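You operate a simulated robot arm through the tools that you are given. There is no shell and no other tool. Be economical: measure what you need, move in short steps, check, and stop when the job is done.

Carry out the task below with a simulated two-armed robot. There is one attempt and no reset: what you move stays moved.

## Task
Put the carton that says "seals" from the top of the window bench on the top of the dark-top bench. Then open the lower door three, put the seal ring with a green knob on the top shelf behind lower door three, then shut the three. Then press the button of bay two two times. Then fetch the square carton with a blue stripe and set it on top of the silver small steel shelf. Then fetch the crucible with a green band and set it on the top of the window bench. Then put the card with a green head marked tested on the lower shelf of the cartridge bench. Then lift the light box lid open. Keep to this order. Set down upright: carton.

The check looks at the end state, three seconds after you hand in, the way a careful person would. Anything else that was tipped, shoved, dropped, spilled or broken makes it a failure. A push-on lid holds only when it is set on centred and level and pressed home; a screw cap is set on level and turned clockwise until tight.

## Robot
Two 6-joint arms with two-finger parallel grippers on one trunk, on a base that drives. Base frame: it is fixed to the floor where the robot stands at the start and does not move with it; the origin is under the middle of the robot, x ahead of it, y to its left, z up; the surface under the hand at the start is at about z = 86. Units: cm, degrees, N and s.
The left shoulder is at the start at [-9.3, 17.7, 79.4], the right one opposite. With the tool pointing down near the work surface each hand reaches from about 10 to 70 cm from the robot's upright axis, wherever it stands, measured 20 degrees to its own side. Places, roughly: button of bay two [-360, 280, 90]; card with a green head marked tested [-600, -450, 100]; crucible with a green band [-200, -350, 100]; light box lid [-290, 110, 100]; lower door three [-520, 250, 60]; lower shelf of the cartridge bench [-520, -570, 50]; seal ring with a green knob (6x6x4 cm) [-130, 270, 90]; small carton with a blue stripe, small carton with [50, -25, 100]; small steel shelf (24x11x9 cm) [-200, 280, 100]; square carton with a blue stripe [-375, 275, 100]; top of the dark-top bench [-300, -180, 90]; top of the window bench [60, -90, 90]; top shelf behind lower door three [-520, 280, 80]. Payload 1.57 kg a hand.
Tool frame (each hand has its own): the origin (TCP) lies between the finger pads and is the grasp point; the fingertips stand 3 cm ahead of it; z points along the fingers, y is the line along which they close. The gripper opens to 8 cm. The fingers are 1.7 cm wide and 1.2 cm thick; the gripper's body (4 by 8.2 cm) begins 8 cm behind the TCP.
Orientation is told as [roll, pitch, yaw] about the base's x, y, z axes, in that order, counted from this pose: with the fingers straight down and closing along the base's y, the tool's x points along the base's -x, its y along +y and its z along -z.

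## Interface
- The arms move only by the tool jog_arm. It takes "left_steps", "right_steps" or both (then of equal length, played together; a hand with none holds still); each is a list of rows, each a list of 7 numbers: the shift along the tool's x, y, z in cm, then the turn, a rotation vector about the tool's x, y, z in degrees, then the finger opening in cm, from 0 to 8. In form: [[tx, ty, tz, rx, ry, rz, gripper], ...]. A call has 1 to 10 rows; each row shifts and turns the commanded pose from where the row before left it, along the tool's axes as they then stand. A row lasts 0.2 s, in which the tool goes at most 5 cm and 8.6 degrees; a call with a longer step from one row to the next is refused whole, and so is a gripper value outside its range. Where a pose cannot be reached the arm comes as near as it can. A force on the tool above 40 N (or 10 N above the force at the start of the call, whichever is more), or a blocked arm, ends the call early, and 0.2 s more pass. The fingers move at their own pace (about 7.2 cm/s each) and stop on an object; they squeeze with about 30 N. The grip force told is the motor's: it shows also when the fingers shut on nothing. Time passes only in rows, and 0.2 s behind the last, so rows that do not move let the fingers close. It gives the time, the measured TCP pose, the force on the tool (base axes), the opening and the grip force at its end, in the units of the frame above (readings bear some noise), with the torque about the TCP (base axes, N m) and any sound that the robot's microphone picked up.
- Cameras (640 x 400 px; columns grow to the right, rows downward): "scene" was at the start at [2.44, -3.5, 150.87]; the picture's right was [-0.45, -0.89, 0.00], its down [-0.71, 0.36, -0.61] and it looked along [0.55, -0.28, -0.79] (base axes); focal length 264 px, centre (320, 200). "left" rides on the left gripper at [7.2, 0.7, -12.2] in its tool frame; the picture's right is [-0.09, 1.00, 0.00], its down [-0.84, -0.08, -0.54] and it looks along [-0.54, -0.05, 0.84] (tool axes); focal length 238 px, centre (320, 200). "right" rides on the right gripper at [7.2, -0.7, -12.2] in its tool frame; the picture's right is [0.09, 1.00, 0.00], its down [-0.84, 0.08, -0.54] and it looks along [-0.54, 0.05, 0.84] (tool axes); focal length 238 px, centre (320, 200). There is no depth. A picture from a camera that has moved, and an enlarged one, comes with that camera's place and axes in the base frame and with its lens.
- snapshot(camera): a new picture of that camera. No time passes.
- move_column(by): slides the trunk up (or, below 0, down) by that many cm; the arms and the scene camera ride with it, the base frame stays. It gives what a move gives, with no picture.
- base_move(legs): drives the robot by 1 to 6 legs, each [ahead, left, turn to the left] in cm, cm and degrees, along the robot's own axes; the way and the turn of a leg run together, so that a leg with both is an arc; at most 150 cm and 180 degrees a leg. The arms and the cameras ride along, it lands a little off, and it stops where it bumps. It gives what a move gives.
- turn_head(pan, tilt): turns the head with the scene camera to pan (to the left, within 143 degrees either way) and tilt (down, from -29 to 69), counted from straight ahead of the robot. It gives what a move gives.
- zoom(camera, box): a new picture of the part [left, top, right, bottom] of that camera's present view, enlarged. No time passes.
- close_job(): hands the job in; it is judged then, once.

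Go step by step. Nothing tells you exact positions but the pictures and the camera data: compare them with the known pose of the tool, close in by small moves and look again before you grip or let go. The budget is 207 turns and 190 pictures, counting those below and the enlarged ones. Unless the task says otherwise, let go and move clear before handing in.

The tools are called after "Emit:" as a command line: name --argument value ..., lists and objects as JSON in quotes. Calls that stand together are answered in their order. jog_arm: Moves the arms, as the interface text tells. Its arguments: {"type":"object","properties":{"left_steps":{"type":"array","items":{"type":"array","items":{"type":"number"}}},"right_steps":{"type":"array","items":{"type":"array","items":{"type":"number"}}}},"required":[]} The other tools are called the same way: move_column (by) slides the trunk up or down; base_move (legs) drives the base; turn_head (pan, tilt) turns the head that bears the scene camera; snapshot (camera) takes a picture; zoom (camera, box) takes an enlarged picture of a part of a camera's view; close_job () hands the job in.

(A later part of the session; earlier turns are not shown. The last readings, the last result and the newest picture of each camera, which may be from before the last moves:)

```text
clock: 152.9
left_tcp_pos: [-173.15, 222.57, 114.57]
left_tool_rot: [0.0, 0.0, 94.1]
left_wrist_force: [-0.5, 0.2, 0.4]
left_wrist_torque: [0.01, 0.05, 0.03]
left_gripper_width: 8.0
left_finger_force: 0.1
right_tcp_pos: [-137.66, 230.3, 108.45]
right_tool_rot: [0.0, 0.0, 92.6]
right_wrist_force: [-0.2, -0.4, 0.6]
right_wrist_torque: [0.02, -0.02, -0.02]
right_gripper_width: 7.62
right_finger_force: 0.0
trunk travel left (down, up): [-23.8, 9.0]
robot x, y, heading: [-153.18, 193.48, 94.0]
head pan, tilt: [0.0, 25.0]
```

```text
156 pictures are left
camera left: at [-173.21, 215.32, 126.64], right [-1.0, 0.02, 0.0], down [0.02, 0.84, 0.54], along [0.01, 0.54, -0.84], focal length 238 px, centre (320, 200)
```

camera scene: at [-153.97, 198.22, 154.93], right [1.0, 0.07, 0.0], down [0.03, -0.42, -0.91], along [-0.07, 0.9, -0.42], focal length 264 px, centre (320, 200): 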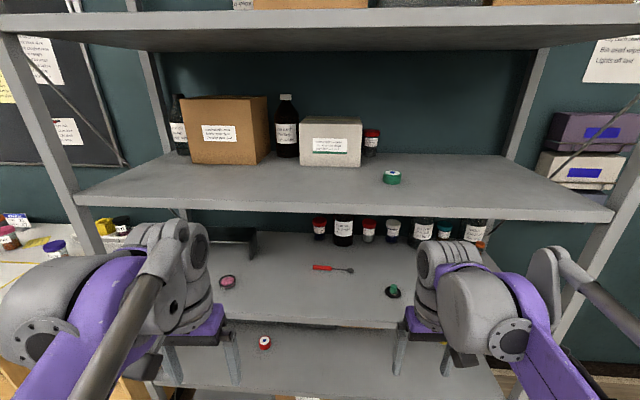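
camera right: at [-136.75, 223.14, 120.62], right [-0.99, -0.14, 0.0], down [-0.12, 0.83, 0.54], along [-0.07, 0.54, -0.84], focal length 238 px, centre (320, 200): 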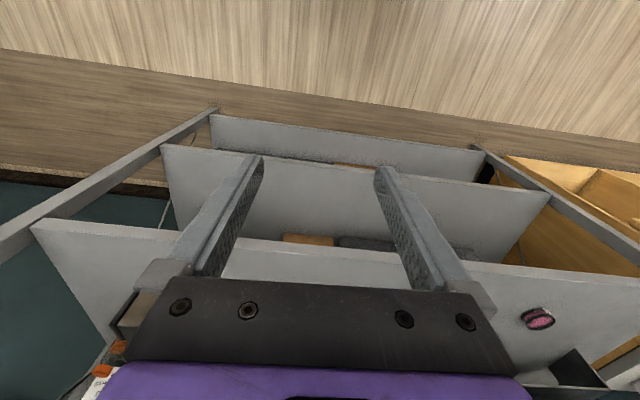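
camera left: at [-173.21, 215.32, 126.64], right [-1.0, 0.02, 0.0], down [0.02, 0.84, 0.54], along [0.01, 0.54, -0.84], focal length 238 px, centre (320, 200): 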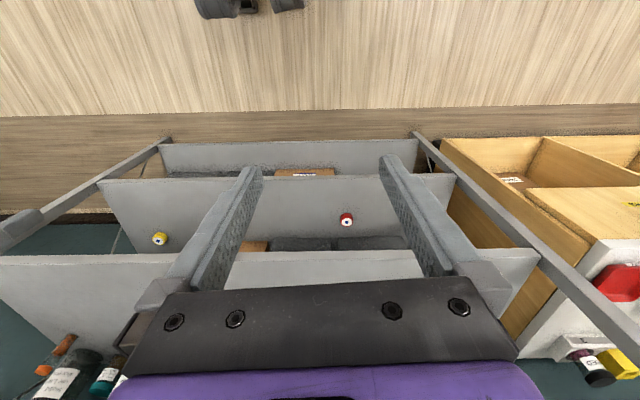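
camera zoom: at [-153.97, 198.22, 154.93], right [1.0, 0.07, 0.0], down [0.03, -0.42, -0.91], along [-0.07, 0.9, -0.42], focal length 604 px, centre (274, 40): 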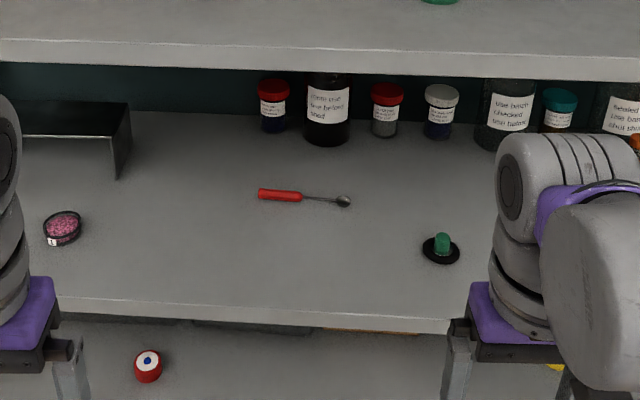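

The ring (black disc, green knob) is at about [-134, 270.5], shelf z≈86, with another shelf about 36 cm above. I move closer and tilt the right hand forward 40° to reach in.

Emit:
base_move --legs '[[18, 0, -4]]'

Emit:
jog_arm --right_steps '[[2, 0, 0, 0, -8, 0, 7.6], [2, 0, 0, 0, -8, 0, 7.6], [0, 0, 0, 0, -8, 0, 7.6], [0, 0, 0, 0, -8, 0, 7.6], [0, 0, 0, 0, -8, 0, 7.6], [0, 0, 0, 0, 0, 0, 7.6]]'

Emit:
snapshot --camera "scene"

Emit:
snapshot --camera "right"

```text
clock: 154.4
left_tcp_pos: [-171.6, 241.85, 114.4]
left_tool_rot: [0.1, 0.1, 89.9]
left_wrist_force: [0.3, 0.1, 0.5]
left_wrist_torque: [-0.04, -0.01, -0.02]
left_gripper_width: 8.0
left_finger_force: 0.0
right_tcp_pos: [-135.64, 247.13, 108.43]
right_tool_rot: [0.0, 0.0, 88.6]
right_wrist_force: [0.0, 0.2, 0.5]
right_wrist_torque: [-0.02, 0.02, 0.03]
right_gripper_width: 7.6
right_finger_force: 0.0
trunk travel left (down, up): [-23.8, 9.0]
robot x, y, heading: [-154.02, 211.32, 89.7]
head pan, tilt: [0.0, 25.0]
```

```text
clock: 155.8
left_tcp_pos: [-171.76, 241.85, 114.52]
left_tool_rot: [0.0, 0.0, 89.9]
left_wrist_force: [0.1, 0.6, 0.2]
left_wrist_torque: [-0.01, 0.02, 0.05]
left_gripper_width: 7.98
left_finger_force: 0.2
right_tcp_pos: [-135.76, 243.05, 108.12]
right_tool_rot: [0.0, -40.1, 88.6]
right_wrist_force: [0.1, 0.0, 0.9]
right_wrist_torque: [0.0, -0.07, 0.0]
right_gripper_width: 7.59
right_finger_force: 0.1
trunk travel left (down, up): [-23.8, 9.0]
robot x, y, heading: [-154.05, 211.19, 90.0]
head pan, tilt: [0.0, 25.0]
```

```text
155 pictures are left
camera scene: at [-154.25, 216.26, 154.93], right [1.0, 0.0, 0.0], down [0.0, -0.42, -0.91], along [0.0, 0.91, -0.42], focal length 264 px, centre (320, 200)
```

scene: 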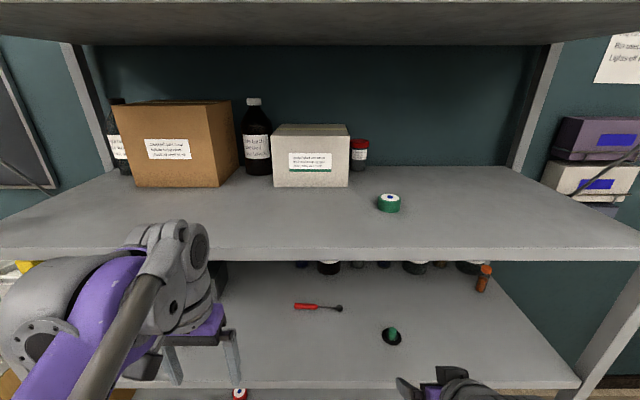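

```text
154 pictures are left
camera right: at [-135.56, 229.7, 112.89], right [-1.0, -0.05, -0.06], down [-0.07, 0.29, 0.95], along [-0.03, 0.95, -0.3], focal length 238 px, centre (320, 200)
```

right: 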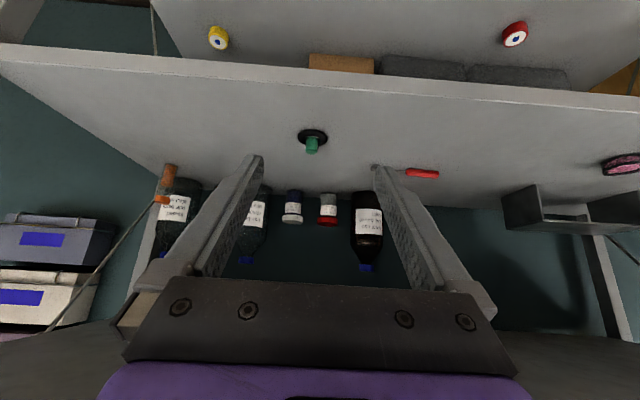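

Two views agree the ring stands on the shelf at z≈89, y≈267, x≈-134.4. I move to a pre-grasp point above and in front of the knob.

Emit:
jog_arm --right_steps '[[-1.3, -0.23, 3.5, 0, 0, 0, 5], [-1.3, -0.23, 3.5, 0, 0, 0, 5], [-1.3, -0.23, 3.5, 0, 0, 0, 5], [-1.3, -0.23, 3.5, 0, 0, 0, 5], [-1.3, -0.23, 3.5, 0, 0, 0, 5], [0, 0, 0, 0, 0, 0, 5]]'

Emit:
snapshot --camera "right"

Emit:
turn_head --pan -15 --tilt 45

Emit:
snapshot --camera "scene"

```text
clock: 157.2
left_tcp_pos: [-171.64, 241.91, 114.51]
left_tool_rot: [0.0, 0.0, 90.0]
left_wrist_force: [0.6, -0.9, 0.0]
left_wrist_torque: [0.0, 0.02, -0.02]
left_gripper_width: 8.01
left_finger_force: 0.0
right_tcp_pos: [-134.19, 259.15, 99.11]
right_tool_rot: [-0.1, -40.1, 88.5]
right_wrist_force: [-0.5, -0.2, 0.2]
right_wrist_torque: [-0.02, -0.01, 0.02]
right_gripper_width: 5.03
right_finger_force: 0.1
trunk travel left (down, up): [-23.8, 9.0]
robot x, y, heading: [-154.0, 211.07, 90.1]
head pan, tilt: [0.0, 25.0]
```

```text
153 pictures are left
camera right: at [-133.99, 245.76, 103.8], right [-1.0, -0.05, -0.06], down [-0.07, 0.29, 0.95], along [-0.03, 0.95, -0.3], focal length 238 px, centre (320, 200)
```

right: 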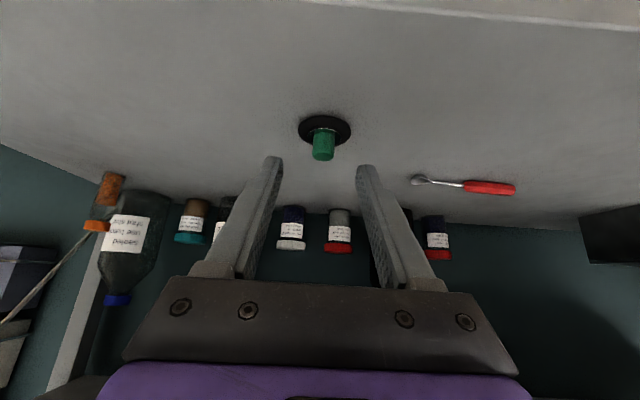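

```text
clock: 158.0
left_tcp_pos: [-171.69, 241.85, 114.45]
left_tool_rot: [0.0, 0.1, 90.0]
left_wrist_force: [-0.1, 0.9, 1.1]
left_wrist_torque: [0.0, -0.01, 0.01]
left_gripper_width: 8.02
left_finger_force: 0.0
right_tcp_pos: [-134.13, 259.26, 99.11]
right_tool_rot: [0.0, -40.1, 88.5]
right_wrist_force: [0.0, -0.1, -0.3]
right_wrist_torque: [0.01, -0.01, 0.0]
right_gripper_width: 5.03
right_finger_force: 0.0
trunk travel left (down, up): [-23.8, 9.0]
robot x, y, heading: [-154.07, 211.41, 89.8]
head pan, tilt: [-15.0, 45.0]
```

```text
152 pictures are left
camera scene: at [-152.15, 214.85, 151.87], right [0.97, -0.26, 0.0], down [-0.18, -0.68, -0.71], along [0.18, 0.68, -0.71], focal length 264 px, centre (320, 200)
```

scene: 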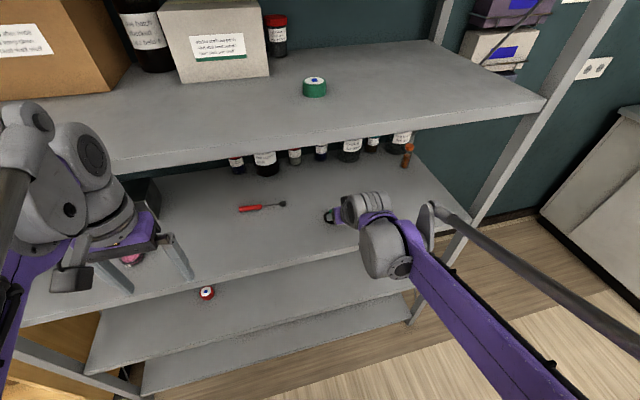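

The disc is ~27 cm from the camera: about [-134.7, 269.1], shelf z≈87.7. I advance most of the way and check.

Emit:
jog_arm --right_steps '[[-0.6, 0.1, 3, 0, 0, 0, 5], [-0.6, 0.1, 3, 0, 0, 0, 5], [-0.6, 0.1, 3, 0, 0, 0, 5], [0, 0, 0, 0, 0, 0, 5]]'

Emit:
snapshot --camera "right"

```text
clock: 159.0
left_tcp_pos: [-171.51, 241.8, 114.56]
left_tool_rot: [0.0, 0.0, 90.1]
left_wrist_force: [1.0, -0.2, -0.2]
left_wrist_torque: [0.02, -0.05, -0.02]
left_gripper_width: 8.02
left_finger_force: 0.1
right_tcp_pos: [-134.56, 266.18, 93.12]
right_tool_rot: [0.0, -40.0, 88.5]
right_wrist_force: [-0.9, -0.2, -0.4]
right_wrist_torque: [0.0, 0.0, 0.02]
right_gripper_width: 5.01
right_finger_force: 0.0
trunk travel left (down, up): [-23.8, 9.0]
robot x, y, heading: [-154.17, 211.3, 90.1]
head pan, tilt: [-15.0, 45.0]
```

```text
151 pictures are left
camera right: at [-134.26, 252.94, 97.84], right [-1.0, -0.05, -0.06], down [-0.07, 0.29, 0.95], along [-0.03, 0.95, -0.3], focal length 238 px, centre (320, 200)
```

right: 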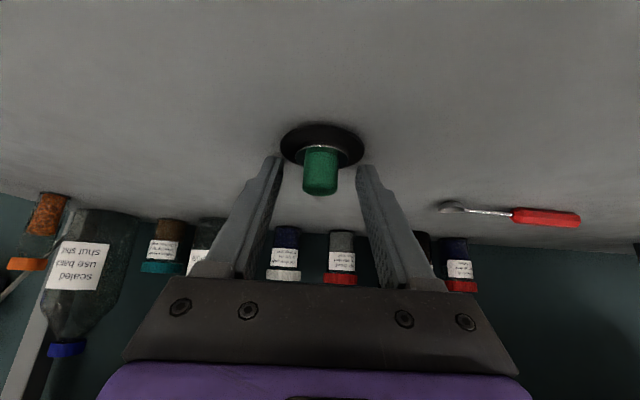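

Well centred. I make the final advance and close on the knob.

Emit:
jog_arm --right_steps '[[-0.3, 0, 1.2, 0, 0, 0, 5], [-0.3, 0, 1.2, 0, 0, 0, 5], [0, 0, 0, 0, 0, 0, 5], [0, 0, 0, 0, 0, 0, 1], [0, 0, 0, 0, 0, 0, 1], [0, 0, 0, 0, 0, 0, 1]]'

Emit:
snapshot --camera "right"

```text
clock: 159.5
left_tcp_pos: [-171.78, 241.56, 114.58]
left_tool_rot: [0.0, -0.3, 90.0]
left_wrist_force: [1.3, -0.3, 0.1]
left_wrist_torque: [-0.01, 0.01, 0.02]
left_gripper_width: 8.01
left_finger_force: 0.1
right_tcp_pos: [-134.52, 266.85, 92.87]
right_tool_rot: [0.0, -40.0, 88.4]
right_wrist_force: [-1.9, -20.1, 21.3]
right_wrist_torque: [-0.3, 0.21, 0.23]
right_gripper_width: 4.99
right_finger_force: 0.1
trunk travel left (down, up): [-23.8, 9.0]
robot x, y, heading: [-154.08, 211.31, 90.1]
head pan, tilt: [-15.0, 45.0]
stopped in row 2 (right hand): the force on the tool passed its limit at 75 N (the readings are from after the stop); the commanded pose is now the measured one
```

```text
150 pictures are left
camera right: at [-134.29, 253.5, 97.53], right [-1.0, -0.04, -0.06], down [-0.07, 0.29, 0.95], along [-0.03, 0.95, -0.3], focal length 238 px, centre (320, 200)
```

right: 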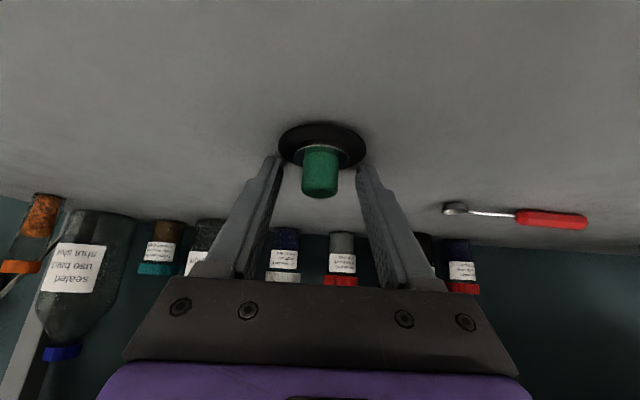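

The fingertips touched the disc's top at z≈90. I raise a touch, go level forward 0.6 cm, and close on the knob.

Emit:
jog_arm --right_steps '[[-0.19, 0, -0.23, 0, 0, 0, 5], [-0.46, 0, 0.38, 0, 0, 0, 5], [0, 0, 0, 0, 0, 0, 1], [0, 0, 0, 0, 0, 0, 1], [0, 0, 0, 0, 0, 0, 1], [0, 0, 0, 0, 0, 0, 1]]'

Emit:
snapshot --camera "right"

```text
clock: 160.9
left_tcp_pos: [-171.7, 241.87, 114.54]
left_tool_rot: [0.0, 0.0, 90.0]
left_wrist_force: [0.2, 0.0, -0.3]
left_wrist_torque: [0.0, -0.03, -0.03]
left_gripper_width: 7.99
left_finger_force: 0.1
right_tcp_pos: [-134.35, 267.75, 92.93]
right_tool_rot: [0.0, -39.8, 88.5]
right_wrist_force: [0.9, 0.6, 0.5]
right_wrist_torque: [0.02, 0.02, 0.0]
right_gripper_width: 1.58
right_finger_force: 30.7
trunk travel left (down, up): [-23.8, 9.0]
robot x, y, heading: [-153.78, 211.2, 90.0]
head pan, tilt: [-15.0, 45.0]
```

```text
149 pictures are left
camera right: at [-134.21, 254.41, 97.68], right [-1.0, -0.04, -0.06], down [-0.07, 0.3, 0.95], along [-0.03, 0.95, -0.3], focal length 238 px, centre (320, 200)
```

right: 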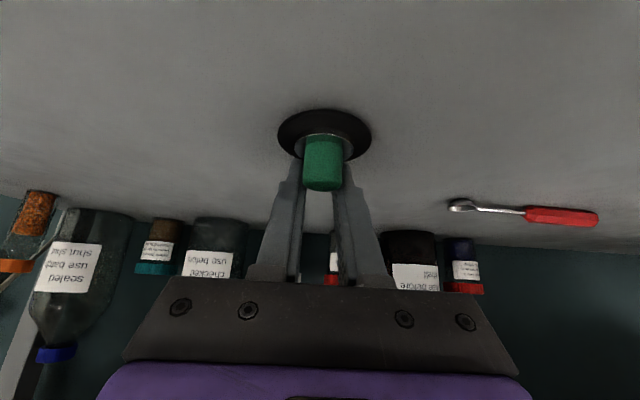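

The fingers closed at 1.58 cm; I check closely what they hold.

Emit:
zoom --camera "right" --box '[250, 90, 400, 220]'

Emit:
zoom --camera "scene" --box '[290, 180, 420, 260]'

```text
3.08 times, centred on (325, 155) of right
camera zoom: at [-134.21, 254.41, 97.68], right [-1.0, -0.04, -0.06], down [-0.07, 0.3, 0.95], along [-0.03, 0.95, -0.3], focal length 733 px, centre (305, 338)
```

zoom: 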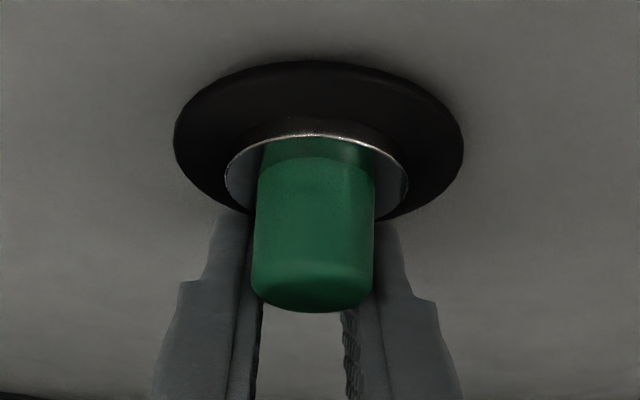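

```text
4.92 times, centred on (355, 220) of scene
camera zoom: at [-152.14, 214.84, 151.87], right [0.97, -0.26, 0.0], down [-0.18, -0.68, -0.71], along [0.18, 0.68, -0.71], focal length 1301 px, centre (148, 102)
```

zoom: 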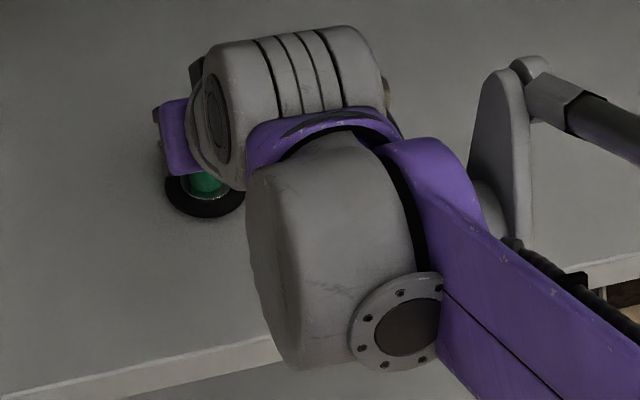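

The pads flank the green knob. I lift a little and check.

Emit:
jog_arm --right_steps '[[-1.3, 0, -1.53, 0, 0, 0, 1], [-1.3, 0, -1.53, 0, 0, 0, 1], [0, 0, 0, 0, 0, 0, 1]]'

Emit:
snapshot --camera "right"

```text
clock: 161.7
left_tcp_pos: [-171.72, 241.94, 114.51]
left_tool_rot: [-0.2, 0.0, 90.0]
left_wrist_force: [0.6, 0.2, 0.1]
left_wrist_torque: [0.0, 0.02, 0.0]
left_gripper_width: 7.97
left_finger_force: 0.0
right_tcp_pos: [-134.45, 268.03, 96.88]
right_tool_rot: [0.0, -39.9, 88.6]
right_wrist_force: [-0.1, 0.3, -0.1]
right_wrist_torque: [-0.02, 0.02, 0.0]
right_gripper_width: 0.99
right_finger_force: 0.1
trunk travel left (down, up): [-23.8, 9.0]
robot x, y, heading: [-153.82, 210.98, 90.1]
head pan, tilt: [-15.0, 45.0]
```

```text
146 pictures are left
camera right: at [-134.34, 254.81, 101.67], right [-1.0, -0.04, -0.06], down [-0.07, 0.3, 0.95], along [-0.03, 0.95, -0.3], focal length 238 px, centre (320, 200)
```

right: 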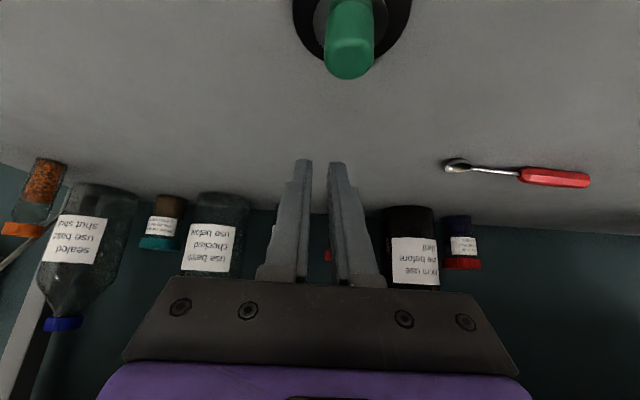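

The ring slipped out toward me by a few cm but stands upright. I back off to see it again.

Emit:
jog_arm --right_steps '[[2.8, 0, -3.6, 0, 0, 0, 4.4], [2.8, 0, -3.6, 0, 0, 0, 4.4], [0, 0, 0, 0, 0, 0, 4.4]]'

Emit:
snapshot --camera "right"

Emit:
turn_head --pan -22 --tilt 50

Emit:
snapshot --camera "scene"

```text
clock: 162.5
left_tcp_pos: [-171.62, 241.9, 114.41]
left_tool_rot: [0.1, 0.0, 90.0]
left_wrist_force: [0.3, 0.4, 0.0]
left_wrist_torque: [-0.01, 0.02, -0.02]
left_gripper_width: 7.97
left_finger_force: 0.0
right_tcp_pos: [-134.84, 259.05, 98.91]
right_tool_rot: [0.0, -40.0, 88.5]
right_wrist_force: [-0.3, 0.1, -0.1]
right_wrist_torque: [-0.03, -0.03, 0.03]
right_gripper_width: 4.4
right_finger_force: 0.0
trunk travel left (down, up): [-23.8, 9.0]
robot x, y, heading: [-154.07, 211.04, 90.1]
head pan, tilt: [-15.0, 45.0]
```

```text
145 pictures are left
camera right: at [-134.64, 245.73, 103.58], right [-1.0, -0.04, -0.06], down [-0.07, 0.3, 0.95], along [-0.03, 0.95, -0.3], focal length 238 px, centre (320, 200)
```

right: 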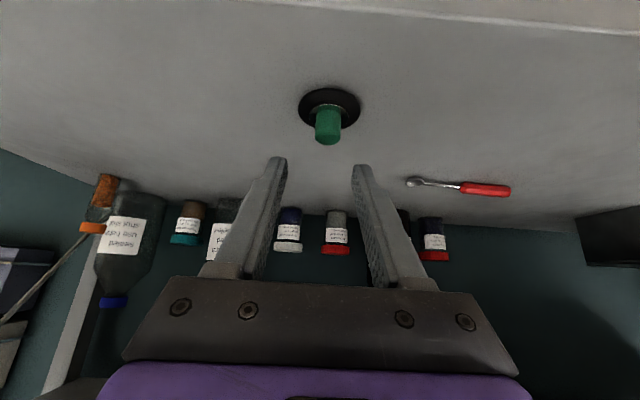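

```text
clock: 163.2
left_tcp_pos: [-171.6, 241.88, 114.6]
left_tool_rot: [0.0, 0.1, 90.1]
left_wrist_force: [0.2, 0.4, 1.1]
left_wrist_torque: [0.01, -0.03, 0.0]
left_gripper_width: 7.98
left_finger_force: 0.0
right_tcp_pos: [-134.9, 258.99, 98.79]
right_tool_rot: [-0.1, -39.9, 88.6]
right_wrist_force: [0.1, 0.8, 0.5]
right_wrist_torque: [-0.01, -0.03, 0.0]
right_gripper_width: 4.38
right_finger_force: 0.0
trunk travel left (down, up): [-23.8, 9.0]
robot x, y, heading: [-154.06, 211.18, 90.0]
head pan, tilt: [-22.0, 50.0]
```

```text
144 pictures are left
camera scene: at [-151.36, 214.11, 151.18], right [0.93, -0.37, 0.0], down [-0.29, -0.71, -0.64], along [0.24, 0.6, -0.77], focal length 264 px, centre (320, 200)
```

scene: 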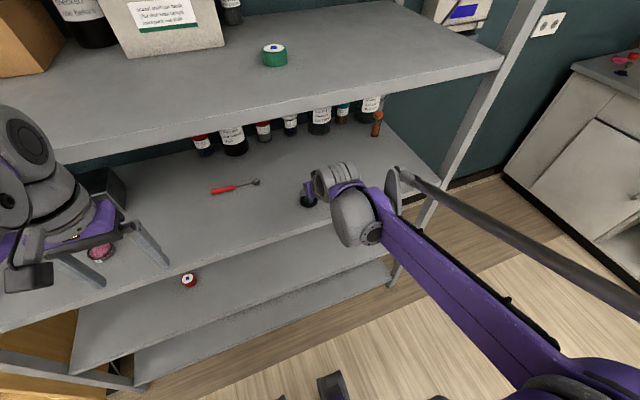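

Triangulating two views puts the knob at about [-135.5, 263.3], top z≈92.2. I approach so the pads straddle it just above the disc, then check.

Emit:
jog_arm --right_steps '[[0.47, 0.21, 2.15, 0, 0, 0, 4.4], [0.47, 0.21, 2.15, 0, 0, 0, 4.4], [0.47, 0.21, 2.1, 0, 0, 0, 4.4], [0, 0, 0, 0, 0, 0, 4.4]]'

Emit:
snapshot --camera "right"

```text
clock: 164.2
left_tcp_pos: [-171.73, 241.78, 114.42]
left_tool_rot: [0.0, -0.1, 90.0]
left_wrist_force: [0.0, -0.2, 0.5]
left_wrist_torque: [0.03, 0.03, 0.0]
left_gripper_width: 8.0
left_finger_force: 0.2
right_tcp_pos: [-135.44, 262.15, 93.23]
right_tool_rot: [0.0, -40.0, 88.5]
right_wrist_force: [2.1, 3.4, 13.3]
right_wrist_torque: [0.24, -0.27, 0.05]
right_gripper_width: 4.57
right_finger_force: 28.0
trunk travel left (down, up): [-23.8, 9.0]
robot x, y, heading: [-154.01, 211.19, 90.1]
head pan, tilt: [-22.0, 50.0]
```

```text
143 pictures are left
camera right: at [-135.14, 248.86, 97.89], right [-1.0, -0.04, -0.06], down [-0.07, 0.29, 0.95], along [-0.03, 0.95, -0.3], focal length 238 px, centre (320, 200)
```

right: 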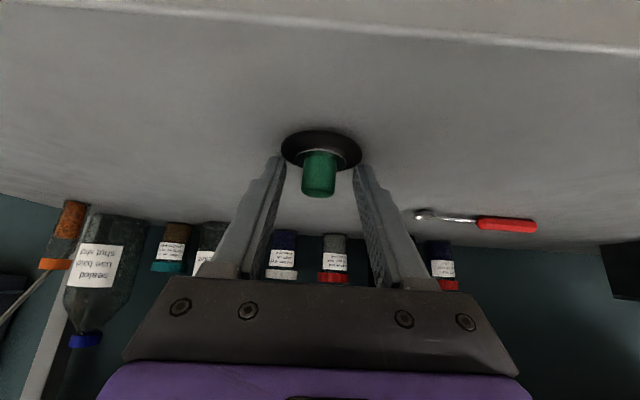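

The fingertips rest on the disc top (z≈90.4), so the knob is higher and nearer than I thought: y≈262.4, top ≈93. I raise slightly, back 0.7 cm and close.

Emit:
jog_arm --right_steps '[[-0.16, 0, -0.2, 0, 0, 0, 5], [0.54, 0, -0.45, 0, 0, 0, 5], [0, 0, 0, 0, 0, 0, 5], [0, 0, 0, 0, 0, 0, 1], [0, 0, 0, 0, 0, 0, 1], [0, 0, 0, 0, 0, 0, 1], [0, 0, 0, 0, 0, 0, 1]]'

Emit:
zoom --camera "right" --box '[250, 90, 400, 220]'

```text
clock: 165.8
left_tcp_pos: [-171.72, 241.81, 114.52]
left_tool_rot: [-0.1, -0.1, 90.0]
left_wrist_force: [0.4, 0.1, -0.6]
left_wrist_torque: [0.0, -0.01, 0.03]
left_gripper_width: 8.0
left_finger_force: 0.1
right_tcp_pos: [-135.21, 261.35, 93.51]
right_tool_rot: [-0.1, -40.1, 88.5]
right_wrist_force: [-2.2, 4.6, 34.6]
right_wrist_torque: [0.47, 0.07, 0.05]
right_gripper_width: 3.09
right_finger_force: 30.2
trunk travel left (down, up): [-23.8, 9.0]
robot x, y, heading: [-153.81, 211.52, 90.0]
head pan, tilt: [-22.0, 50.0]
```

```text
3.08 times, centred on (325, 155) of right
camera zoom: at [-135.12, 247.94, 98.23], right [-1.0, -0.04, -0.06], down [-0.07, 0.29, 0.95], along [-0.03, 0.96, -0.29], focal length 733 px, centre (305, 338)
```

zoom: 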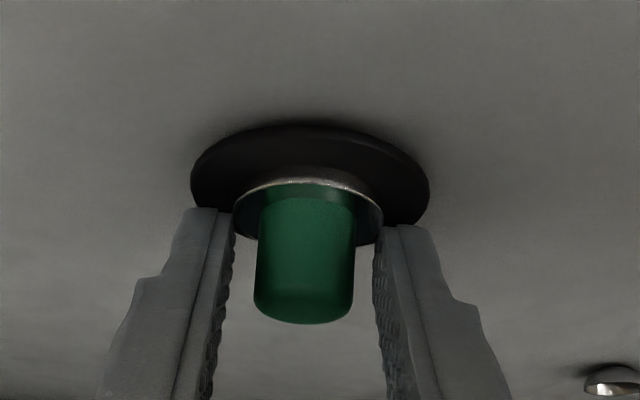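

The tips have closed on the silver collar under the knob. I open, rise 0.7 cm and close on the knob itself.

Emit:
jog_arm --right_steps '[[0, 0, 0, 0, 0, 0, 5], [0, 0, 0, 0, 0, 0, 5], [-0.45, 0, -0.54, 0, 0, 0, 5], [0, 0, 0, 0, 0, 0, 5], [0, 0, 0, 0, 0, 0, 1], [0, 0, 0, 0, 0, 0, 1], [0, 0, 0, 0, 0, 0, 1], [0, 0, 0, 0, 0, 0, 1]]'

Emit:
zoom --camera "right" --box '[250, 90, 400, 220]'

```text
clock: 167.6
left_tcp_pos: [-171.64, 241.83, 114.54]
left_tool_rot: [0.0, 0.0, 90.0]
left_wrist_force: [-0.5, -0.3, -0.1]
left_wrist_torque: [-0.02, 0.01, -0.02]
left_gripper_width: 7.99
left_finger_force: 0.1
right_tcp_pos: [-135.17, 261.36, 94.11]
right_tool_rot: [0.0, -39.9, 88.5]
right_wrist_force: [0.1, -0.3, 0.3]
right_wrist_torque: [-0.01, 0.02, 0.03]
right_gripper_width: 1.88
right_finger_force: 30.0
trunk travel left (down, up): [-23.8, 9.0]
robot x, y, heading: [-153.74, 210.67, 89.8]
head pan, tilt: [-22.0, 50.0]
```

```text
3.08 times, centred on (325, 155) of right
camera zoom: at [-134.99, 247.94, 98.78], right [-1.0, -0.04, -0.06], down [-0.07, 0.3, 0.95], along [-0.03, 0.95, -0.3], focal length 733 px, centre (305, 338)
```

zoom: 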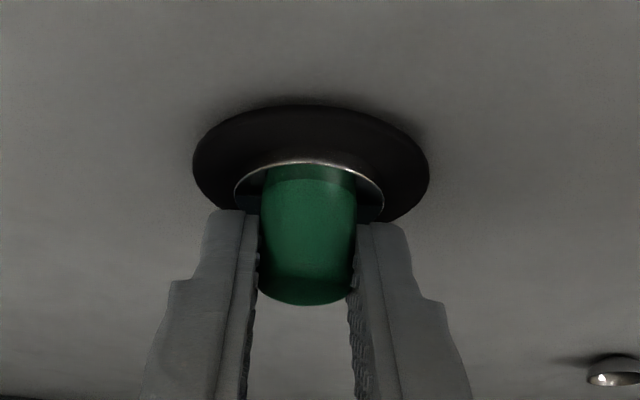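

Now it holds the knob at 1.88 cm. I test-lift 2 cm.

Emit:
jog_arm --right_steps '[[-0.64, 0, -0.77, 0, 0, 0, 1], [-0.64, 0, -0.77, 0, 0, 0, 1], [0, 0, 0, 0, 0, 0, 1]]'

Emit:
snapshot --camera "right"

```text
clock: 168.3
left_tcp_pos: [-171.69, 241.77, 114.55]
left_tool_rot: [0.1, 0.0, 90.0]
left_wrist_force: [0.1, 0.0, 0.2]
left_wrist_torque: [0.0, -0.01, -0.03]
left_gripper_width: 8.01
left_finger_force: 0.0
right_tcp_pos: [-135.28, 261.23, 96.04]
right_tool_rot: [0.0, -39.8, 88.6]
right_wrist_force: [0.6, 0.4, -0.8]
right_wrist_torque: [-0.01, -0.03, 0.02]
right_gripper_width: 1.9
right_finger_force: 29.9
trunk travel left (down, up): [-23.8, 9.0]
robot x, y, heading: [-154.1, 210.93, 89.9]
head pan, tilt: [-22.0, 50.0]
```

```text
140 pictures are left
camera right: at [-135.02, 247.89, 100.75], right [-1.0, -0.04, -0.06], down [-0.07, 0.3, 0.95], along [-0.03, 0.95, -0.3], focal length 238 px, centre (320, 200)
```

right: 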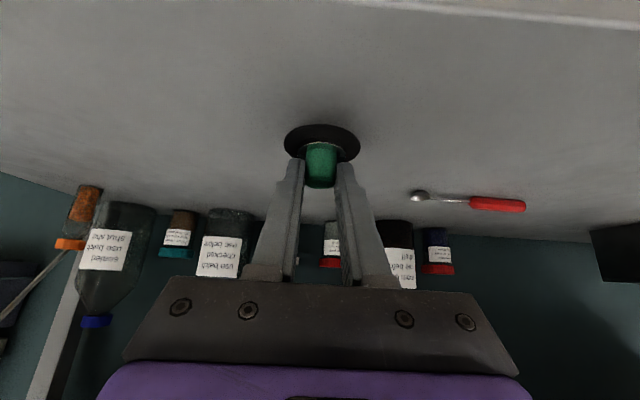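

Held level. I lift it out of the shelving and drive left along the aisle to the cabinet.

Emit:
jog_arm --right_steps '[[-1.3, 0, -1.5, 0, 0, 0, 1], [-1.3, 0, -1.5, 0, 0, 0, 1], [3.06, 0, -2.57, 0, 0, 0, 1], [3.06, 0, -2.57, 0, 0, 0, 1], [3.06, 0, -2.57, 0, 0, 0, 1], [3.06, 0, -2.57, 0, 0, 0, 1], [3.06, 0, -2.57, 0, 0, 0, 1], [0, 0, 0, 0, 0, 0, 1]]'

Emit:
base_move --legs '[[-25, 0, 0], [0, 120, 0], [0, 120, 0], [0, 105, 0]]'

Emit:
turn_head --pan 15 --tilt 38

Emit:
snapshot --camera "scene"

```text
clock: 170.2
left_tcp_pos: [-171.64, 241.91, 114.39]
left_tool_rot: [0.0, -0.1, 90.0]
left_wrist_force: [-0.3, -0.1, -0.4]
left_wrist_torque: [0.04, -0.01, -0.01]
left_gripper_width: 7.99
left_finger_force: 0.0
right_tcp_pos: [-135.81, 241.41, 100.01]
right_tool_rot: [0.0, -39.9, 88.5]
right_wrist_force: [-0.8, 0.6, -1.2]
right_wrist_torque: [0.0, 0.02, -0.01]
right_gripper_width: 1.91
right_finger_force: 30.2
trunk travel left (down, up): [-23.8, 9.0]
robot x, y, heading: [-154.05, 210.8, 90.1]
head pan, tilt: [-22.0, 50.0]
```

```text
clock: 201.7
left_tcp_pos: [-516.44, 214.34, 114.5]
left_tool_rot: [0.0, 0.0, 91.5]
left_wrist_force: [-0.8, 0.1, 0.1]
left_wrist_torque: [0.01, -0.01, 0.0]
left_gripper_width: 8.0
left_finger_force: 0.0
right_tcp_pos: [-480.35, 214.77, 99.91]
right_tool_rot: [0.0, -39.8, 90.0]
right_wrist_force: [-1.1, -0.6, 0.0]
right_wrist_torque: [-0.04, 0.0, 0.04]
right_gripper_width: 1.92
right_finger_force: 29.7
trunk travel left (down, up): [-23.8, 9.0]
robot x, y, heading: [-497.84, 184.24, 91.6]
head pan, tilt: [-22.0, 50.0]
```

```text
clock: 202.8
left_tcp_pos: [-516.36, 214.42, 114.38]
left_tool_rot: [-0.1, 0.0, 91.5]
left_wrist_force: [0.3, 0.4, 0.5]
left_wrist_torque: [0.0, 0.0, 0.02]
left_gripper_width: 7.98
left_finger_force: 0.1
right_tcp_pos: [-480.28, 214.8, 100.07]
right_tool_rot: [0.0, -39.9, 90.0]
right_wrist_force: [-0.4, 0.2, -0.2]
right_wrist_torque: [0.0, 0.0, 0.04]
right_gripper_width: 1.9
right_finger_force: 29.7
trunk travel left (down, up): [-23.8, 9.0]
robot x, y, heading: [-497.89, 184.18, 91.7]
head pan, tilt: [15.0, 38.0]
```

```text
139 pictures are left
camera scene: at [-500.5, 188.3, 152.89], right [0.96, 0.28, 0.0], down [0.17, -0.59, -0.79], along [-0.22, 0.76, -0.62], focal length 264 px, centre (320, 200)
```

scene: 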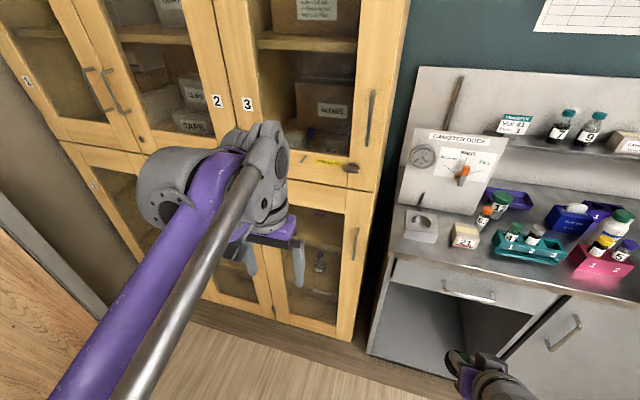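

Lower door three is the rightmost lower one with its handle at its right edge (hinge left). I zoom on it and the catch above.

Emit:
zoom --camera "scene" --box '[200, 80, 420, 240]'

Emit:
zoom --camera "scene" --box '[260, 170, 400, 350]'

```text
2.50 times, centred on (310, 160) of scene
camera zoom: at [-500.5, 188.3, 152.89], right [0.96, 0.28, 0.0], down [0.17, -0.59, -0.79], along [-0.22, 0.76, -0.62], focal length 660 px, centre (345, 300)
```

zoom: 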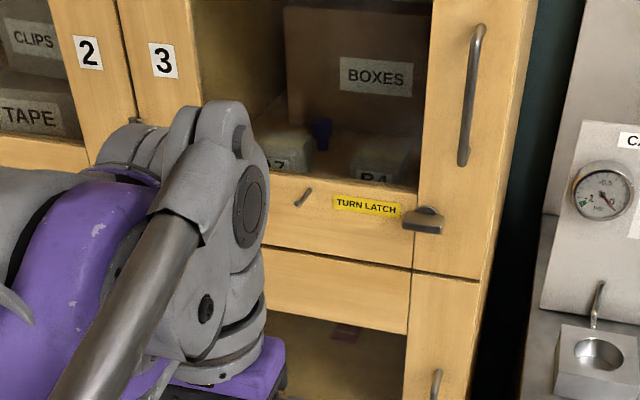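

```text
2.22 times, centred on (330, 260) of scene
camera zoom: at [-500.5, 188.3, 152.89], right [0.96, 0.28, 0.0], down [0.17, -0.59, -0.79], along [-0.22, 0.76, -0.62], focal length 587 px, centre (298, 67)
```

zoom: 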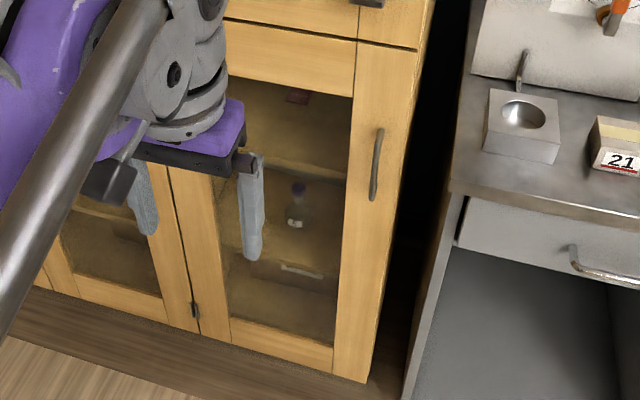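

Lower door three's handle is a vertical bar at about x=-506, z 80-95, y≈249. I tilt the left hand forward to near level and bring it before the handle.

Emit:
jog_arm --left_steps '[[0, 0, 0, 0, -8, 0, 6], [0, 0, 0, 0, -8, 0, 6], [0, 0, 0, 0, -8, 0, 6], [0, 0, 0, 0, -8, 0, 6], [0, 0, 0, 0, -8, 0, 6], [0, 0, 0, 0, -8, 0, 6], [0, 0, 0, 0, -8, 0, 6], [0, 0, 0, 0, -8, 0, 6], [0, 0, 0, 0, 0, 0, 6]]'

Emit:
snapshot --camera "left"

Emit:
snapshot --camera "scene"

```text
clock: 204.8
left_tcp_pos: [-516.44, 214.76, 114.52]
left_tool_rot: [0.0, -64.1, 91.5]
left_wrist_force: [-0.9, -0.5, -0.6]
left_wrist_torque: [0.04, 0.01, 0.02]
left_gripper_width: 6.03
left_finger_force: 0.0
right_tcp_pos: [-480.4, 214.84, 99.94]
right_tool_rot: [-0.1, -39.9, 90.1]
right_wrist_force: [-0.7, 0.5, -0.7]
right_wrist_torque: [-0.01, 0.03, 0.01]
right_gripper_width: 1.89
right_finger_force: 30.1
trunk travel left (down, up): [-23.8, 9.0]
robot x, y, heading: [-497.7, 184.15, 91.3]
head pan, tilt: [15.0, 38.0]
```

```text
136 pictures are left
camera left: at [-516.66, 200.63, 113.36], right [-1.0, 0.01, 0.08], down [0.08, -0.12, 0.99], along [0.02, 0.99, 0.12], focal length 238 px, centre (320, 200)
```

left: 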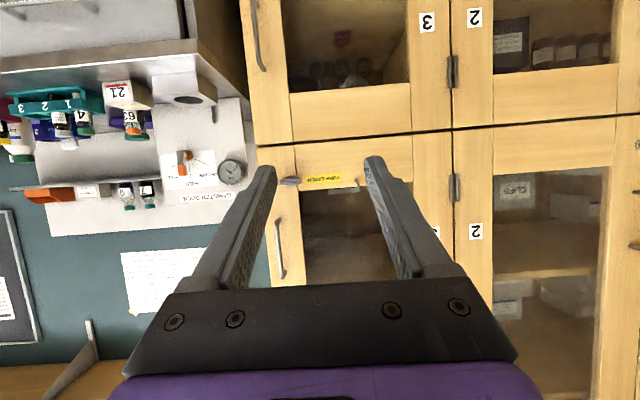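

```text
135 pictures are left
camera scene: at [-500.5, 188.33, 152.89], right [0.96, 0.28, 0.0], down [0.17, -0.59, -0.79], along [-0.22, 0.76, -0.62], focal length 264 px, centre (320, 200)
```

scene: 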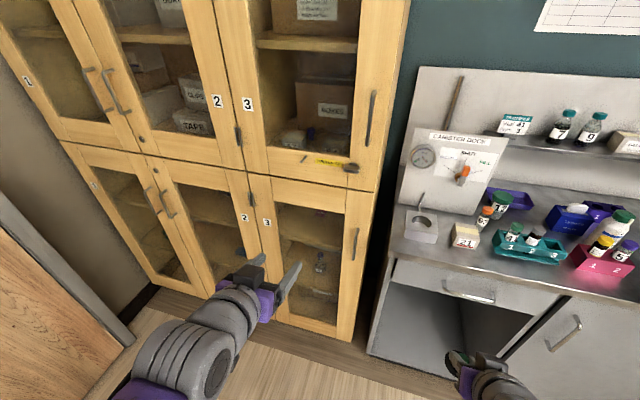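

Two views put the handle top at [-506.2, 250.6, 92.5]. I bring the left hand to 14 cm in front of it.

Emit:
jog_arm --left_steps '[[1.59, -1.28, 3.72, 0, 0, 0, 5], [1.59, -1.28, 3.72, 0, 0, 0, 5], [1.59, -1.28, 3.72, 0, 0, 0, 5], [1.59, -1.28, 3.72, 0, 0, 0, 5], [1.59, -1.28, 3.72, 0, 0, 0, 5], [1.59, -1.28, 3.72, 0, 0, 0, 5], [1.59, -1.28, 3.72, 0, 0, 0, 5], [1.59, -1.28, 3.72, 0, 0, 0, 5], [0, 0, 0, 0, 0, 0, 5]]'

Emit:
snapshot --camera "left"

Emit:
snapshot --camera "scene"

```text
clock: 206.8
left_tcp_pos: [-506.79, 235.87, 90.19]
left_tool_rot: [-0.1, -64.0, 91.6]
left_wrist_force: [0.1, 0.6, -0.3]
left_wrist_torque: [-0.01, 0.04, -0.02]
left_gripper_width: 5.01
left_finger_force: 0.1
right_tcp_pos: [-480.3, 214.82, 99.94]
right_tool_rot: [-0.1, -40.0, 89.9]
right_wrist_force: [1.0, 0.0, -0.8]
right_wrist_torque: [0.03, -0.01, 0.02]
right_gripper_width: 1.92
right_finger_force: 30.3
trunk travel left (down, up): [-23.8, 9.0]
robot x, y, heading: [-497.99, 184.19, 91.6]
head pan, tilt: [15.0, 38.0]
```

```text
134 pictures are left
camera left: at [-506.97, 221.71, 88.98], right [-1.0, 0.01, 0.08], down [0.08, -0.12, 0.99], along [0.02, 0.99, 0.12], focal length 238 px, centre (320, 200)
```

left: 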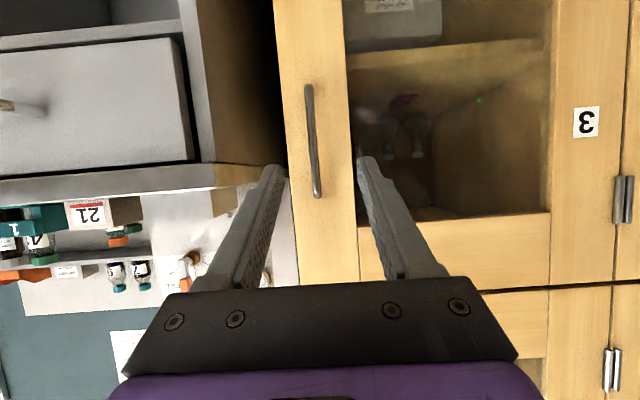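

```text
133 pictures are left
camera scene: at [-500.52, 188.19, 152.89], right [0.96, 0.28, 0.0], down [0.17, -0.59, -0.79], along [-0.22, 0.76, -0.62], focal length 264 px, centre (320, 200)
```

scene: 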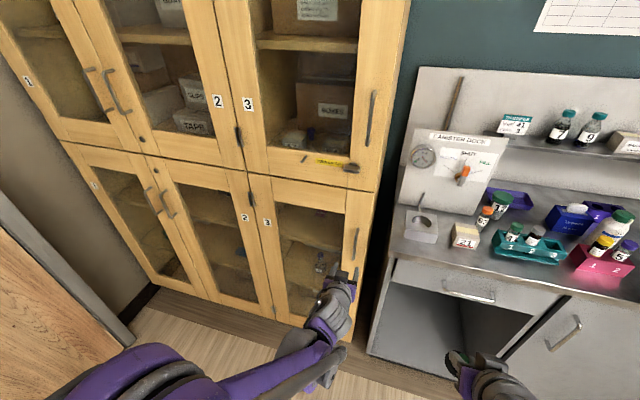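

Handle spans z 79-91.5 at x≈-506.1. I advance to it and close.

Emit:
jog_arm --left_steps '[[-0.53, -0.18, 3.47, 0, 0, 0, 5], [-0.53, -0.18, 3.47, 0, 0, 0, 5], [-0.53, -0.18, 3.47, 0, 0, 0, 5], [-0.53, -0.18, 3.2, 0, 0, 0, 5], [0, 0, 0, 0, 0, 0, 5], [0, 0, 0, 0, 0, 0, 0.5], [0, 0, 0, 0, 0, 0, 0.5], [0, 0, 0, 0, 0, 0, 0.5], [0, 0, 0, 0, 0, 0, 0.5]]'

Emit:
snapshot --camera "left"

```text
clock: 208.8
left_tcp_pos: [-506.1, 248.96, 85.9]
left_tool_rot: [0.0, -64.0, 91.4]
left_wrist_force: [8.2, 0.9, -3.3]
left_wrist_torque: [0.23, 0.04, -0.02]
left_gripper_width: 1.0
left_finger_force: 27.7
right_tcp_pos: [-480.32, 214.83, 100.05]
right_tool_rot: [0.1, -39.9, 89.8]
right_wrist_force: [-0.4, 0.1, 1.0]
right_wrist_torque: [0.02, -0.04, -0.02]
right_gripper_width: 1.87
right_finger_force: 29.8
trunk travel left (down, up): [-23.8, 9.0]
robot x, y, heading: [-497.72, 184.16, 91.8]
head pan, tilt: [15.0, 38.0]
```

```text
132 pictures are left
camera left: at [-506.38, 234.8, 84.83], right [-1.0, 0.02, 0.08], down [0.08, -0.12, 0.99], along [0.03, 0.99, 0.12], focal length 238 px, centre (320, 200)
```

left: 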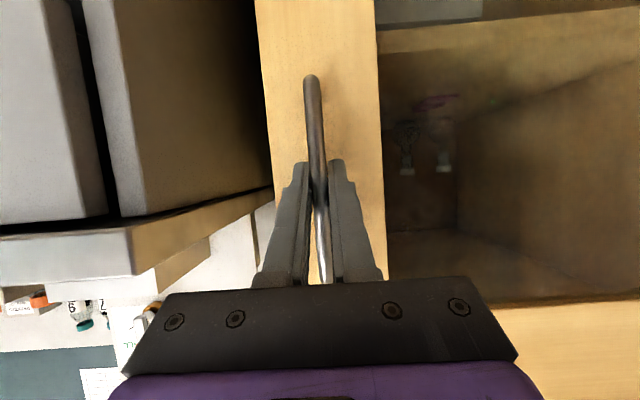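

The bar is gripped. I pull the door along its arc (hinge x≈-547) for the first 17°.

Emit:
jog_arm --left_steps '[[1.33, 0.11, -2.73, 3.82, 0, 1.86, 0.5], [1.33, 0.11, -2.73, 3.82, 0, 1.86, 0.5], [1.33, 0.11, -2.73, 3.82, 0, 1.86, 0.5], [1.33, 0.11, -2.73, 3.82, 0, 1.86, 0.5], [0, 0, 0, 0, 0, 0, 0.5]]'

Emit:
snapshot --camera "scene"

```text
clock: 209.7
left_tcp_pos: [-508.39, 239.4, 85.98]
left_tool_rot: [0.5, -64.4, 78.3]
left_wrist_force: [-12.9, 4.9, 3.2]
left_wrist_torque: [-0.56, -0.22, 0.11]
left_gripper_width: 0.98
left_finger_force: 28.5
right_tcp_pos: [-480.59, 214.93, 99.93]
right_tool_rot: [0.0, -40.0, 90.2]
right_wrist_force: [0.3, -1.2, -1.4]
right_wrist_torque: [-0.01, 0.0, 0.03]
right_gripper_width: 1.91
right_finger_force: 30.1
trunk travel left (down, up): [-23.8, 9.0]
robot x, y, heading: [-497.65, 184.07, 91.6]
head pan, tilt: [15.0, 38.0]
stopped in row 4 (left hand): the force on the tool passed its limit at 45 N (the readings are from after the stop); the commanded pose is now the measured one
```

```text
131 pictures are left
camera scene: at [-500.59, 188.33, 152.87], right [0.96, 0.29, 0.0], down [0.18, -0.59, -0.79], along [-0.23, 0.75, -0.62], focal length 264 px, centre (320, 200)
```

scene: 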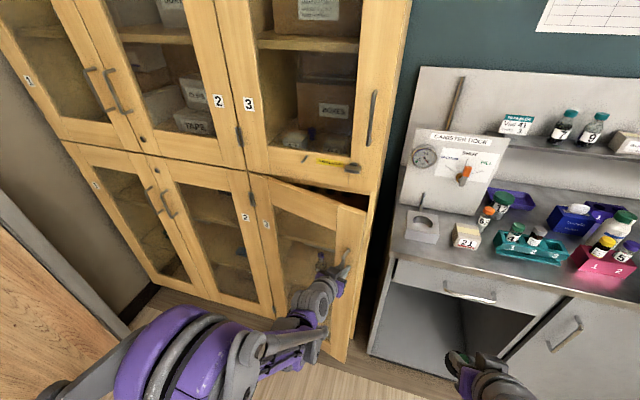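

The door is swinging; the arc needs more leftward motion. I continue with that correction.

Emit:
jog_arm --left_steps '[[0, 0.4, 0, 0, 0, 0, 0.5], [1.18, 0.42, -2.43, 3.6, 0, 1.75, 0.5], [1.18, 0.42, -2.43, 3.6, 0, 1.75, 0.5], [1.18, 0.42, -2.43, 3.6, 0, 1.75, 0.5], [1.18, 0.42, -2.43, 3.6, 0, 1.75, 0.5], [0, 0, 0, 0, 0, 0, 0.5]]'

Emit:
snapshot --camera "scene"

```text
clock: 211.1
left_tcp_pos: [-513.55, 229.54, 86.02]
left_tool_rot: [0.6, -64.1, 61.8]
left_wrist_force: [-2.4, 1.7, -15.1]
left_wrist_torque: [0.48, -0.47, 0.0]
left_gripper_width: 0.98
left_finger_force: 28.6
right_tcp_pos: [-480.55, 214.96, 99.91]
right_tool_rot: [0.1, -39.9, 90.1]
right_wrist_force: [0.2, 0.2, -0.3]
right_wrist_torque: [0.03, 0.03, 0.0]
right_gripper_width: 1.9
right_finger_force: 29.6
trunk travel left (down, up): [-23.8, 9.0]
robot x, y, heading: [-498.44, 184.14, 91.3]
head pan, tilt: [15.0, 38.0]
```

```text
130 pictures are left
camera scene: at [-500.63, 188.47, 152.88], right [0.96, 0.29, 0.0], down [0.18, -0.59, -0.79], along [-0.23, 0.75, -0.62], focal length 264 px, centre (320, 200)
```

scene: 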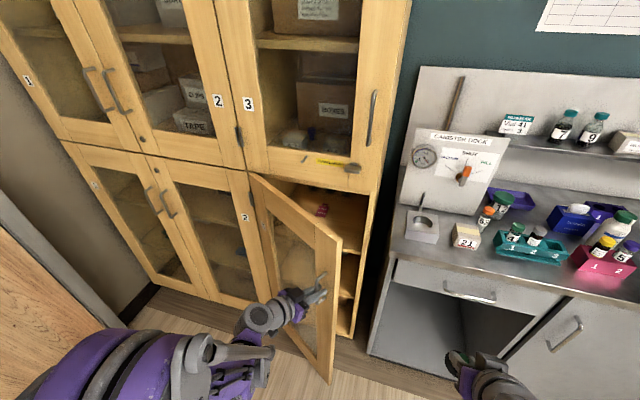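

Door three is about 35° open. I keep pulling along the arc.

Emit:
jog_arm --left_steps '[[1.23, 0.4, -2.53, 3.6, 0, 1.75, 0.5], [1.23, 0.4, -2.53, 3.6, 0, 1.75, 0.5], [1.23, 0.4, -2.53, 3.6, 0, 1.75, 0.5], [1.23, 0.4, -2.53, 3.6, 0, 1.75, 0.5], [1.23, 0.4, -2.53, 3.6, 0, 1.75, 0.5], [1.23, 0.4, -2.53, 3.6, 0, 1.75, 0.5], [1.23, 0.4, -2.53, 3.6, 0, 1.75, 0.5], [0, 0, 0, 0, 0, 0, 0.5]]'

Emit:
snapshot --camera "scene"

```text
clock: 212.1
left_tcp_pos: [-522.06, 221.41, 86.03]
left_tool_rot: [1.8, -63.8, 45.4]
left_wrist_force: [-12.1, 15.8, -19.8]
left_wrist_torque: [-0.72, -0.01, 0.02]
left_gripper_width: 0.99
left_finger_force: 28.0
right_tcp_pos: [-480.6, 215.01, 99.94]
right_tool_rot: [-0.1, -39.8, 90.2]
right_wrist_force: [0.2, 0.3, -0.1]
right_wrist_torque: [0.0, 0.01, 0.03]
right_gripper_width: 1.89
right_finger_force: 30.5
trunk travel left (down, up): [-23.8, 9.0]
robot x, y, heading: [-497.85, 183.88, 91.9]
head pan, tilt: [15.0, 38.0]
stopped in row 5 (left hand): the force on the tool passed its limit at 43 N (the readings are from after the stop); the commanded pose is now the measured one
```

```text
129 pictures are left
camera scene: at [-500.77, 188.54, 152.87], right [0.96, 0.29, 0.0], down [0.18, -0.59, -0.79], along [-0.22, 0.75, -0.62], focal length 264 px, centre (320, 200)
```

scene: 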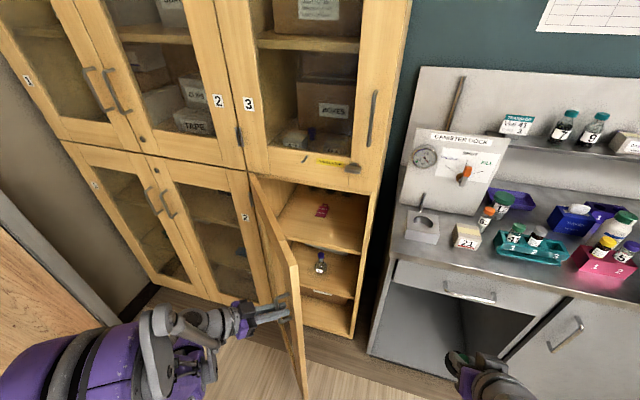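

The door is ~52° open and the top shelf is visible. I correct inward a bit and continue to open further.

Emit:
jog_arm --left_steps '[[-0.25, 0.5, -0.1, 0, 0, 0, 0.5], [1.23, 0.48, -2.53, 3.6, 0, 1.75, 0.5], [1.23, 0.48, -2.53, 3.6, 0, 1.75, 0.5], [1.23, 0.48, -2.53, 3.6, 0, 1.75, 0.5], [1.23, 0.48, -2.53, 3.6, 0, 1.75, 0.5], [1.23, 0.48, -2.53, 3.6, 0, 1.75, 0.5], [1.23, 0.48, -2.53, 3.6, 0, 1.75, 0.5], [0, 0, 0, 0, 0, 0, 0.5]]'

Emit:
snapshot --camera "scene"

```text
clock: 213.5
left_tcp_pos: [-533.66, 215.75, 86.52]
left_tool_rot: [2.0, -63.6, 26.8]
left_wrist_force: [-7.0, 22.6, -18.2]
left_wrist_torque: [-0.57, -0.11, 0.09]
left_gripper_width: 1.01
left_finger_force: 27.8
right_tcp_pos: [-480.74, 215.03, 99.89]
right_tool_rot: [-0.1, -39.8, 90.1]
right_wrist_force: [0.4, -1.7, 0.1]
right_wrist_torque: [0.02, 0.0, 0.02]
right_gripper_width: 1.92
right_finger_force: 30.1
trunk travel left (down, up): [-23.8, 9.0]
robot x, y, heading: [-497.85, 184.58, 91.5]
head pan, tilt: [15.0, 38.0]
stopped in row 6 (left hand): the force on the tool passed its limit at 44 N (the readings are from after the stop); the commanded pose is now the measured one
```

```text
128 pictures are left
camera scene: at [-500.81, 188.66, 152.88], right [0.96, 0.28, 0.0], down [0.18, -0.59, -0.79], along [-0.22, 0.75, -0.62], focal length 264 px, centre (320, 200)
```

scene: 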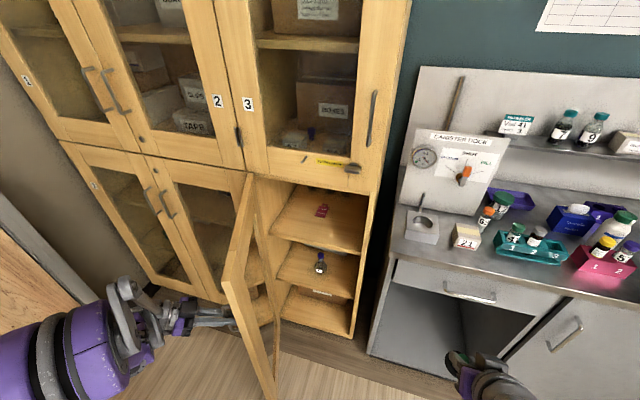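

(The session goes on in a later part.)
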